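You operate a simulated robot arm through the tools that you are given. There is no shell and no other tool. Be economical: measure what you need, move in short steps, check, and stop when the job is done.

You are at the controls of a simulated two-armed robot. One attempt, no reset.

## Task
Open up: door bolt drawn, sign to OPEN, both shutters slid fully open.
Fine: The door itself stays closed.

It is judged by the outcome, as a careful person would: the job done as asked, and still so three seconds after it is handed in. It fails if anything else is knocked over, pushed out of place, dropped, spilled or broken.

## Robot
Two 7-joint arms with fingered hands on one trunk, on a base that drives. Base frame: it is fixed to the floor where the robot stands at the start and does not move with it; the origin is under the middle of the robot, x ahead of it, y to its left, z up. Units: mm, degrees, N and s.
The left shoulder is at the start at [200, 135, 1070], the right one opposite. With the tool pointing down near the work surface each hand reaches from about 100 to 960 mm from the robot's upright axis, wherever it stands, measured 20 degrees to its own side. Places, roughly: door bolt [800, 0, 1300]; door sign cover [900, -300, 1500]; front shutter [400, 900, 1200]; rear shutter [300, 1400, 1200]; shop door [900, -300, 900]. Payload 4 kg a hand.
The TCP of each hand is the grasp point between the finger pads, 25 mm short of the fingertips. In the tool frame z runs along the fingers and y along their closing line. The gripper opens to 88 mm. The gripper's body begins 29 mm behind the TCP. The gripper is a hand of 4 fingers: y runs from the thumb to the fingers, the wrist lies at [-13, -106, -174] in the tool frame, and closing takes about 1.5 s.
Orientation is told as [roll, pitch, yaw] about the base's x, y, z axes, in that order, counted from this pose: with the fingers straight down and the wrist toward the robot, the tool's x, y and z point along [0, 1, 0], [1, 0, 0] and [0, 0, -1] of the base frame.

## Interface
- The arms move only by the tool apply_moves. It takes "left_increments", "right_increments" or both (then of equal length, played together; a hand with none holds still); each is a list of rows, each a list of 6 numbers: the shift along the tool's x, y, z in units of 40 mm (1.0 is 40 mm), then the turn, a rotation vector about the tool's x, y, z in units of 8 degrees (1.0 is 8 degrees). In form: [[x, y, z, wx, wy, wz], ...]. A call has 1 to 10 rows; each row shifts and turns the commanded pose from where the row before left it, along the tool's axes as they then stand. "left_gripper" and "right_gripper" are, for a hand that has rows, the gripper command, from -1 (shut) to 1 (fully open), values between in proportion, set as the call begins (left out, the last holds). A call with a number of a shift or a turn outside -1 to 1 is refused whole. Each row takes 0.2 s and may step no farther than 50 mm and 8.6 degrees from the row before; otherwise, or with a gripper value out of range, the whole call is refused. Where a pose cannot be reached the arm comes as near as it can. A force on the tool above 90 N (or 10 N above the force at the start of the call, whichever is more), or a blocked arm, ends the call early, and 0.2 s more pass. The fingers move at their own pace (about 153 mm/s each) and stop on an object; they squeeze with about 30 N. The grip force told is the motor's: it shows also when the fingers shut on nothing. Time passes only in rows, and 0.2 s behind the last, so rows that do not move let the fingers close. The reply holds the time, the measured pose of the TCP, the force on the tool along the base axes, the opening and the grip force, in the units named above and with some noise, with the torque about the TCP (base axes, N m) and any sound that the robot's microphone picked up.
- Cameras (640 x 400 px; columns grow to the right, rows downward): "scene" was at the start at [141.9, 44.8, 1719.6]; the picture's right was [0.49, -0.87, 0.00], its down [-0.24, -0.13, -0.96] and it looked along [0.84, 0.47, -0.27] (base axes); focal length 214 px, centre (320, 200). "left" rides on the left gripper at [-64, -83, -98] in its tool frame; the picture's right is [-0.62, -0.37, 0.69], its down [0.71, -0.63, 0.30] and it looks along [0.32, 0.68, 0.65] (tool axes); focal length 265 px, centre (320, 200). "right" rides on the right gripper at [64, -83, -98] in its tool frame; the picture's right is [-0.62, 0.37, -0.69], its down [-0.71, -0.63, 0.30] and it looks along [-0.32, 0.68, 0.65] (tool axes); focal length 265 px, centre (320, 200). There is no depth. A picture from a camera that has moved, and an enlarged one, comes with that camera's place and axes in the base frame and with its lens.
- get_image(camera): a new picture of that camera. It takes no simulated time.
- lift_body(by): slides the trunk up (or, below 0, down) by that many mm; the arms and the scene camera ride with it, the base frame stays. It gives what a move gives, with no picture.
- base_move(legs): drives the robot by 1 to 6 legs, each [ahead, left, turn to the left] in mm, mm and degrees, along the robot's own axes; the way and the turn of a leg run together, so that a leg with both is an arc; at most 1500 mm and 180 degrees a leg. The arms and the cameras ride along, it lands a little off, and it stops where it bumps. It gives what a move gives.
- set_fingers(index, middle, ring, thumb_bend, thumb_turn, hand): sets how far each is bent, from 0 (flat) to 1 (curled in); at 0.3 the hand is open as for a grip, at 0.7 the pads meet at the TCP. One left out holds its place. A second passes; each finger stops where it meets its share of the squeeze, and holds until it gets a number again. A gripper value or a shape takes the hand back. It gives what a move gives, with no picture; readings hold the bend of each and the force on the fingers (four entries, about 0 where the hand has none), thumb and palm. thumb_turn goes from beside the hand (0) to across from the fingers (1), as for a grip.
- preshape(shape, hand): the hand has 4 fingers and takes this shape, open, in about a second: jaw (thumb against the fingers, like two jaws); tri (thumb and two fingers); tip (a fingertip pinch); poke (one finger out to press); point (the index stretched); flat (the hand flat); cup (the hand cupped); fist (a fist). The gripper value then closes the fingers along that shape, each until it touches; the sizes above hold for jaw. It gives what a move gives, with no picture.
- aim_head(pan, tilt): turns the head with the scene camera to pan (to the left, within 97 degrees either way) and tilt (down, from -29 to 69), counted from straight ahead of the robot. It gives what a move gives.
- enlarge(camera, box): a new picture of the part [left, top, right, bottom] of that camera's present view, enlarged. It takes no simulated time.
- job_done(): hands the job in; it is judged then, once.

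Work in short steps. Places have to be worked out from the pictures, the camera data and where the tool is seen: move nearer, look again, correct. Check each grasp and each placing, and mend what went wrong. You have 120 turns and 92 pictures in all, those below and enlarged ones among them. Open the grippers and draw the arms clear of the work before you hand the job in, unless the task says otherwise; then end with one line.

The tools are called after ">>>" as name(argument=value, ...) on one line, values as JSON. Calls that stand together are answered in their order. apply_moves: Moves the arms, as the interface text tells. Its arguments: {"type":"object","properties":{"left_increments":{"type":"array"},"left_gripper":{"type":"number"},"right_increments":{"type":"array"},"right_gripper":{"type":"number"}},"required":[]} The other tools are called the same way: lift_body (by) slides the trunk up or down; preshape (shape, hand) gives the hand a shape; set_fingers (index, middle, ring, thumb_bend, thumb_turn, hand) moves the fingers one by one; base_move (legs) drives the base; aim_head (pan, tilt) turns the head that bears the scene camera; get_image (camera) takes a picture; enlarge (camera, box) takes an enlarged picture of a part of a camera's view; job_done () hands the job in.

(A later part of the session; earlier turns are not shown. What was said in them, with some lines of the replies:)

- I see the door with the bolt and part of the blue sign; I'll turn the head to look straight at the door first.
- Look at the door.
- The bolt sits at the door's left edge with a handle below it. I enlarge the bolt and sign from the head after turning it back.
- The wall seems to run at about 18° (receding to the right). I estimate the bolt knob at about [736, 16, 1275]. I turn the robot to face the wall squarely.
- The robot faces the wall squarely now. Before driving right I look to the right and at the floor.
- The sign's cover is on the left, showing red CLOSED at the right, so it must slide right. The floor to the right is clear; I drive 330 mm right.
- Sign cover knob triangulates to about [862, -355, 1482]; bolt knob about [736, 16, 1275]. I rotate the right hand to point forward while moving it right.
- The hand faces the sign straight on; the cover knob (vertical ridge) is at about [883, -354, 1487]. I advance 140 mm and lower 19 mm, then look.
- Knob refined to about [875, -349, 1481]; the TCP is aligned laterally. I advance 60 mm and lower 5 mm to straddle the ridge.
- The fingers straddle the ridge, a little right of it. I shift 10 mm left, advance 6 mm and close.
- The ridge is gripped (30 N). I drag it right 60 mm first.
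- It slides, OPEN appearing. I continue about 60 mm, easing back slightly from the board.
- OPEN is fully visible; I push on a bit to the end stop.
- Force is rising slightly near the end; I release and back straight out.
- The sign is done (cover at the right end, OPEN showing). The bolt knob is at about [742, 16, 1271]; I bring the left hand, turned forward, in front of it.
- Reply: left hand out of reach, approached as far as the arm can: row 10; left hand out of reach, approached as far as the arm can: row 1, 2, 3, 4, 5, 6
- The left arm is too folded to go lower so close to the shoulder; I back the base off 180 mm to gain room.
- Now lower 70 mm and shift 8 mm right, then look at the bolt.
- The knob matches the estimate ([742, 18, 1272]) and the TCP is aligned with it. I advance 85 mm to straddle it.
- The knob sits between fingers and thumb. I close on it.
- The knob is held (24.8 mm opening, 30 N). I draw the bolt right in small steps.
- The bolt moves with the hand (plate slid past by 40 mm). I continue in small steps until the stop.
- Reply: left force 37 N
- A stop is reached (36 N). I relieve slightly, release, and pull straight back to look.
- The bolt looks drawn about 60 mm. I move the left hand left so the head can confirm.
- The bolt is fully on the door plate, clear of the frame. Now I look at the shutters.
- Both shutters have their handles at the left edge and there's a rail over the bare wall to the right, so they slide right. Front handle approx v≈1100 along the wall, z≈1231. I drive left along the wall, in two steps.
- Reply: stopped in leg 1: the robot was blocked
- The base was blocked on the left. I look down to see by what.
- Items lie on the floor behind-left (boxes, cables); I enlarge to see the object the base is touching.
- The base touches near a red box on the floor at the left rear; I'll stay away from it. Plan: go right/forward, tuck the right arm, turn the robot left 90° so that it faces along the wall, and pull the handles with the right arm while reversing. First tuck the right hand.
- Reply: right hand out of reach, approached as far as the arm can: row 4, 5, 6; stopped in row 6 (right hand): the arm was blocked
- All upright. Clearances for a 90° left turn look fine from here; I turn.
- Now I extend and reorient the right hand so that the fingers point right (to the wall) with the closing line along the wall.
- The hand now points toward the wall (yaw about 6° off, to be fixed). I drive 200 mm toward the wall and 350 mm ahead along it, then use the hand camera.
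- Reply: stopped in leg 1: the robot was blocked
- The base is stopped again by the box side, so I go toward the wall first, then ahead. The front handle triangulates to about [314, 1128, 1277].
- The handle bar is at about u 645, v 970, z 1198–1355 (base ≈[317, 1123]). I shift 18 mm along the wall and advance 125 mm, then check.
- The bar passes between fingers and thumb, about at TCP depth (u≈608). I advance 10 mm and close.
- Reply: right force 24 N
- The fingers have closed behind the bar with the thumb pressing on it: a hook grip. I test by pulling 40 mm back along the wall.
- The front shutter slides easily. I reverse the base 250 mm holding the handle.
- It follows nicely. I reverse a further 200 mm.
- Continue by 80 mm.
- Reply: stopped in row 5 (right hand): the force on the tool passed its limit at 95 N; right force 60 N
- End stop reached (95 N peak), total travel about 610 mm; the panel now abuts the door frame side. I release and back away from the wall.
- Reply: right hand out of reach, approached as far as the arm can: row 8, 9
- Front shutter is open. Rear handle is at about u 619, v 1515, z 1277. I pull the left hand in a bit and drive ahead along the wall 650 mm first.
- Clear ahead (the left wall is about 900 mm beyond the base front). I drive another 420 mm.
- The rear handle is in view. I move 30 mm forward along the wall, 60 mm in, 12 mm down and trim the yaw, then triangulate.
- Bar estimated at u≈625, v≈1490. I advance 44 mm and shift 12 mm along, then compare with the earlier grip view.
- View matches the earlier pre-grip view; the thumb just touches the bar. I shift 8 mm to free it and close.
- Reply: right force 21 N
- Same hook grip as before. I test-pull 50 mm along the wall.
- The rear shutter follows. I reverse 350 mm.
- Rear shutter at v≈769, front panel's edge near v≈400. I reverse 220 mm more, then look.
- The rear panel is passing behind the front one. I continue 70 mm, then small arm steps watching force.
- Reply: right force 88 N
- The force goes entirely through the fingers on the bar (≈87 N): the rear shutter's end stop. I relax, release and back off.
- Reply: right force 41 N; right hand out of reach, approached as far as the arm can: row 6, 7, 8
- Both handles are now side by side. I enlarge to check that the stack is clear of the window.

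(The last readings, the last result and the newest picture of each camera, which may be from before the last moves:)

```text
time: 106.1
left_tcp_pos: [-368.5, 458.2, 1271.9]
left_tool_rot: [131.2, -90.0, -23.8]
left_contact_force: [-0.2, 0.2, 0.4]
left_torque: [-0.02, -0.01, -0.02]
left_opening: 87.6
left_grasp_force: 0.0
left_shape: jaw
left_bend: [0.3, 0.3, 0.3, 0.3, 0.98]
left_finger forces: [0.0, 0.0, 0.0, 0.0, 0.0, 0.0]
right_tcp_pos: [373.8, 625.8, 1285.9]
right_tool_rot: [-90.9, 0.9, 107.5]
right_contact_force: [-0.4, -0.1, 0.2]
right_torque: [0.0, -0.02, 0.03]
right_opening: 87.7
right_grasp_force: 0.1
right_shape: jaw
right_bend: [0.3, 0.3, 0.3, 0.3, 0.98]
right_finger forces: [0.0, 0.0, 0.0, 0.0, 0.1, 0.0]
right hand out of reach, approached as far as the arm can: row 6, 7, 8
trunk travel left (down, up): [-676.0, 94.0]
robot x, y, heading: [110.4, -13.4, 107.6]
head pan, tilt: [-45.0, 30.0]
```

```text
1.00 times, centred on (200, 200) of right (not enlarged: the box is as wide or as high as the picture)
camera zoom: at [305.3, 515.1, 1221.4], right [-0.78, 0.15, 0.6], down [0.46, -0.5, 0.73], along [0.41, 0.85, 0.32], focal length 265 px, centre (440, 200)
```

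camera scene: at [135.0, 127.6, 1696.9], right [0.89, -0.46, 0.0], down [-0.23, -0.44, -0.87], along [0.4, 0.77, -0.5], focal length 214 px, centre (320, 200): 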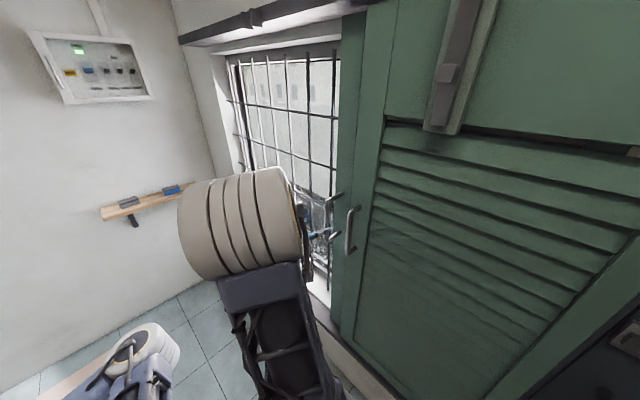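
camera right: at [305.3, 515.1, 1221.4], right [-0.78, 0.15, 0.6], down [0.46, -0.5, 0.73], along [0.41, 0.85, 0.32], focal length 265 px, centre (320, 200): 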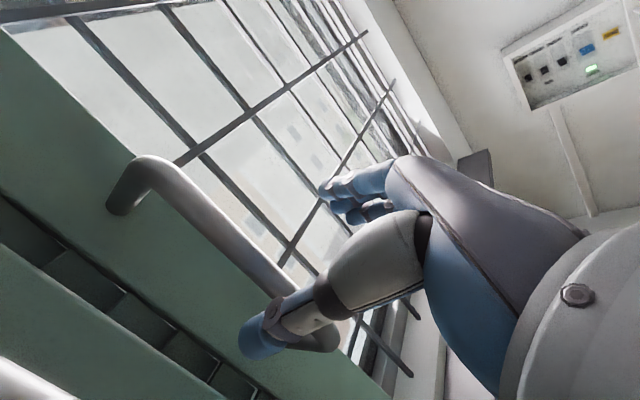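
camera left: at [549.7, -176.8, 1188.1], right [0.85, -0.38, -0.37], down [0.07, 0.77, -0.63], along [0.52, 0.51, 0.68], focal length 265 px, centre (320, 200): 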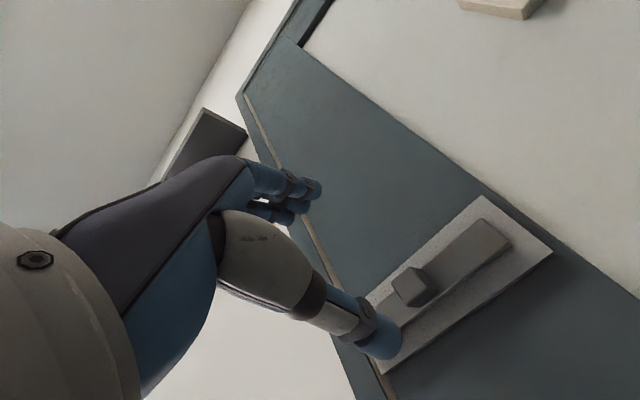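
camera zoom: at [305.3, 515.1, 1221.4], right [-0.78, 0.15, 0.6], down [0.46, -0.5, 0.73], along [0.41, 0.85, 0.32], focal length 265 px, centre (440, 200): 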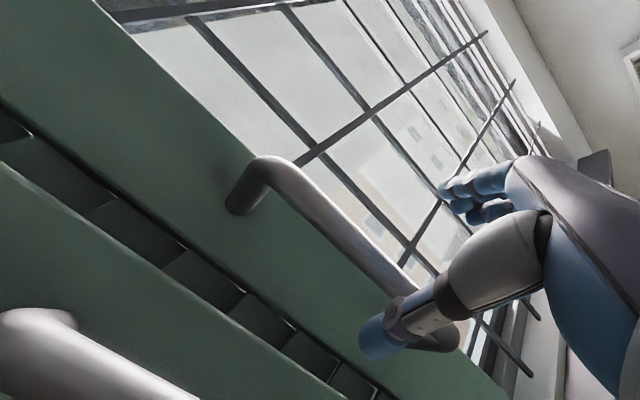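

Both panels are at their stops; I move away from the wall 100 mm and ahead 500 mm to check from the front that the window is clear.

>>> base_move(legs=[[0, 90, 0], [520, 0, 0]])

>>> aim_head(pan=-95, tilt=20)

>>> get_image(camera="scene")

```text
time: 109.9
left_tcp_pos: [-609.2, 931.8, 1271.4]
left_tool_rot: [143.2, -90.0, -36.0]
left_contact_force: [-0.5, 0.0, -0.3]
left_torque: [0.0, 0.0, 0.01]
left_opening: 87.8
left_grasp_force: 0.0
left_shape: jaw
left_bend: [0.3, 0.3, 0.3, 0.3, 0.98]
left_finger forces: [0.1, 0.0, 0.1, 0.1, 0.1, 0.1]
right_tcp_pos: [136.4, 1097.7, 1285.4]
right_tool_rot: [-91.0, 1.0, 107.2]
right_contact_force: [-0.4, 0.6, -0.3]
right_torque: [-0.03, 0.0, -0.01]
right_opening: 87.7
right_grasp_force: 0.0
right_shape: jaw
right_bend: [0.3, 0.3, 0.3, 0.3, 0.98]
right_finger forces: [0.1, 0.0, 0.1, 0.0, 0.1, 0.0]
trunk travel left (down, up): [-676.0, 94.0]
robot x, y, heading: [-132.4, 465.1, 107.4]
head pan, tilt: [-45.0, 30.0]
```

```text
time: 111.1
left_tcp_pos: [-607.6, 932.6, 1271.6]
left_tool_rot: [143.2, -90.0, -36.0]
left_contact_force: [-0.1, 0.4, 0.2]
left_torque: [0.01, 0.01, 0.0]
left_opening: 87.8
left_grasp_force: 0.1
left_shape: jaw
left_bend: [0.3, 0.3, 0.3, 0.3, 0.98]
left_finger forces: [0.1, 0.1, 0.0, 0.0, 0.0, 0.0]
right_tcp_pos: [135.0, 1098.2, 1286.5]
right_tool_rot: [-90.9, 1.1, 107.2]
right_contact_force: [0.4, -1.0, 0.2]
right_torque: [-0.01, 0.0, 0.0]
right_opening: 87.5
right_grasp_force: 0.0
right_shape: jaw
right_bend: [0.3, 0.3, 0.3, 0.3, 0.98]
right_finger forces: [0.0, 0.0, 0.0, 0.0, 0.0, 0.0]
trunk travel left (down, up): [-676.0, 94.0]
robot x, y, heading: [-130.3, 463.5, 107.4]
head pan, tilt: [-95.0, 20.0]
```

```text
18 pictures are left
camera scene: at [-57.0, 540.3, 1713.0], right [0.21, -0.98, 0.0], down [-0.33, -0.07, -0.94], along [0.92, 0.2, -0.34], focal length 214 px, centre (320, 200)
```

scene: 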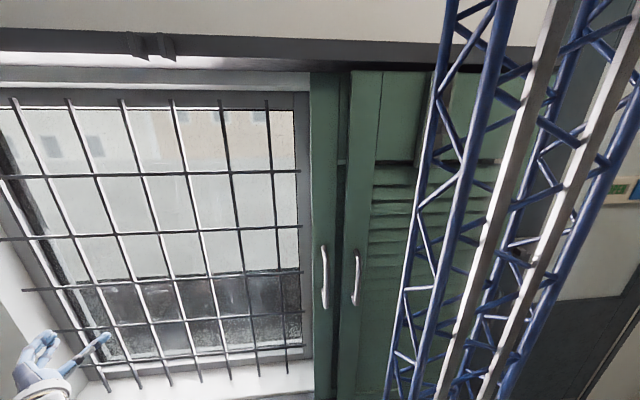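

The window is entirely uncovered, with its right frame visible beside the stacked shutters. I check the door/sign in this view and the floor items.

>>> enlarge(camera="scene", box=[440, 120, 640, 320])

>>> aim_head(pan=80, tilt=45)

>>> get_image(camera="scene")

```text
2.00 times, centred on (540, 220) of scene
camera zoom: at [-57.0, 540.3, 1713.0], right [0.21, -0.98, 0.0], down [-0.33, -0.07, -0.94], along [0.92, 0.2, -0.34], focal length 429 px, centre (-120, 160)
```

zoom: 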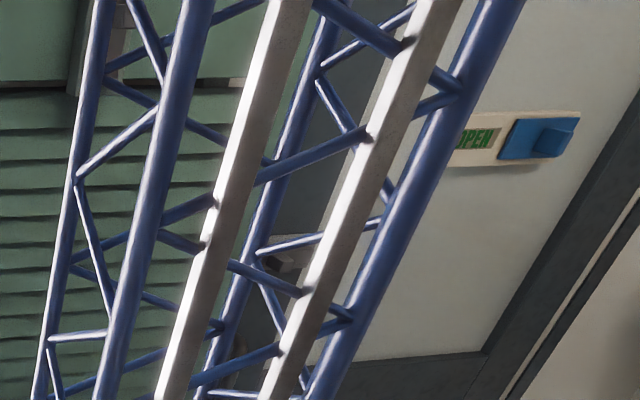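

```text
time: 113.7
left_tcp_pos: [-608.0, 931.8, 1269.9]
left_tool_rot: [138.4, -90.0, -31.3]
left_contact_force: [-0.3, 0.4, -0.3]
left_torque: [0.01, 0.02, 0.0]
left_opening: 87.8
left_grasp_force: 0.0
left_shape: jaw
left_bend: [0.3, 0.3, 0.3, 0.3, 0.98]
left_finger forces: [0.0, 0.1, 0.0, 0.0, 0.0, 0.0]
right_tcp_pos: [135.4, 1097.1, 1285.6]
right_tool_rot: [-91.0, 1.1, 107.2]
right_contact_force: [-0.1, 0.0, -0.3]
right_torque: [-0.03, 0.01, 0.02]
right_opening: 87.6
right_grasp_force: 0.1
right_shape: jaw
right_bend: [0.3, 0.3, 0.3, 0.3, 0.98]
right_finger forces: [0.0, 0.0, 0.1, 0.0, 0.0, 0.1]
trunk travel left (down, up): [-676.0, 94.0]
robot x, y, heading: [-128.2, 463.8, 107.2]
head pan, tilt: [80.0, 45.0]
```

```text
16 pictures are left
camera scene: at [-228.6, 510.2, 1674.3], right [-0.13, 0.99, 0.0], down [0.7, 0.09, -0.71], along [-0.7, -0.09, -0.71], focal length 214 px, centre (320, 200)
```

scene: 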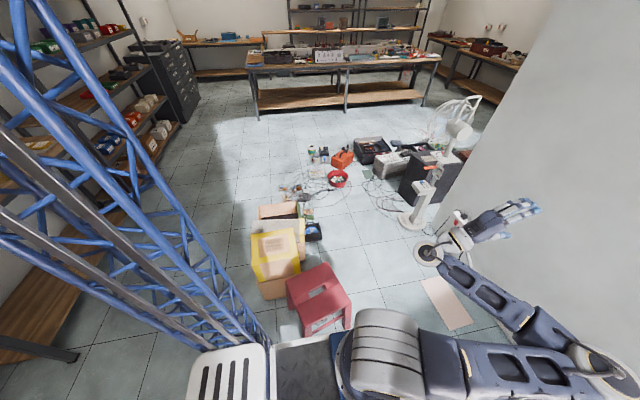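

Stool, boxes and the rest stand upright, the sign shows OPEN, the bolt is drawn, the door is closed and both hands are open and clear. I hand the job in.

>>> job_done()

```text
The job is handed in.
```

The bolt is drawn, the sign reads OPEN, both shutters are slid fully open to their stops and the door is still closed; the base bumped something near the red stool twice, and the stool is upright but I can't confirm it didn't shift.
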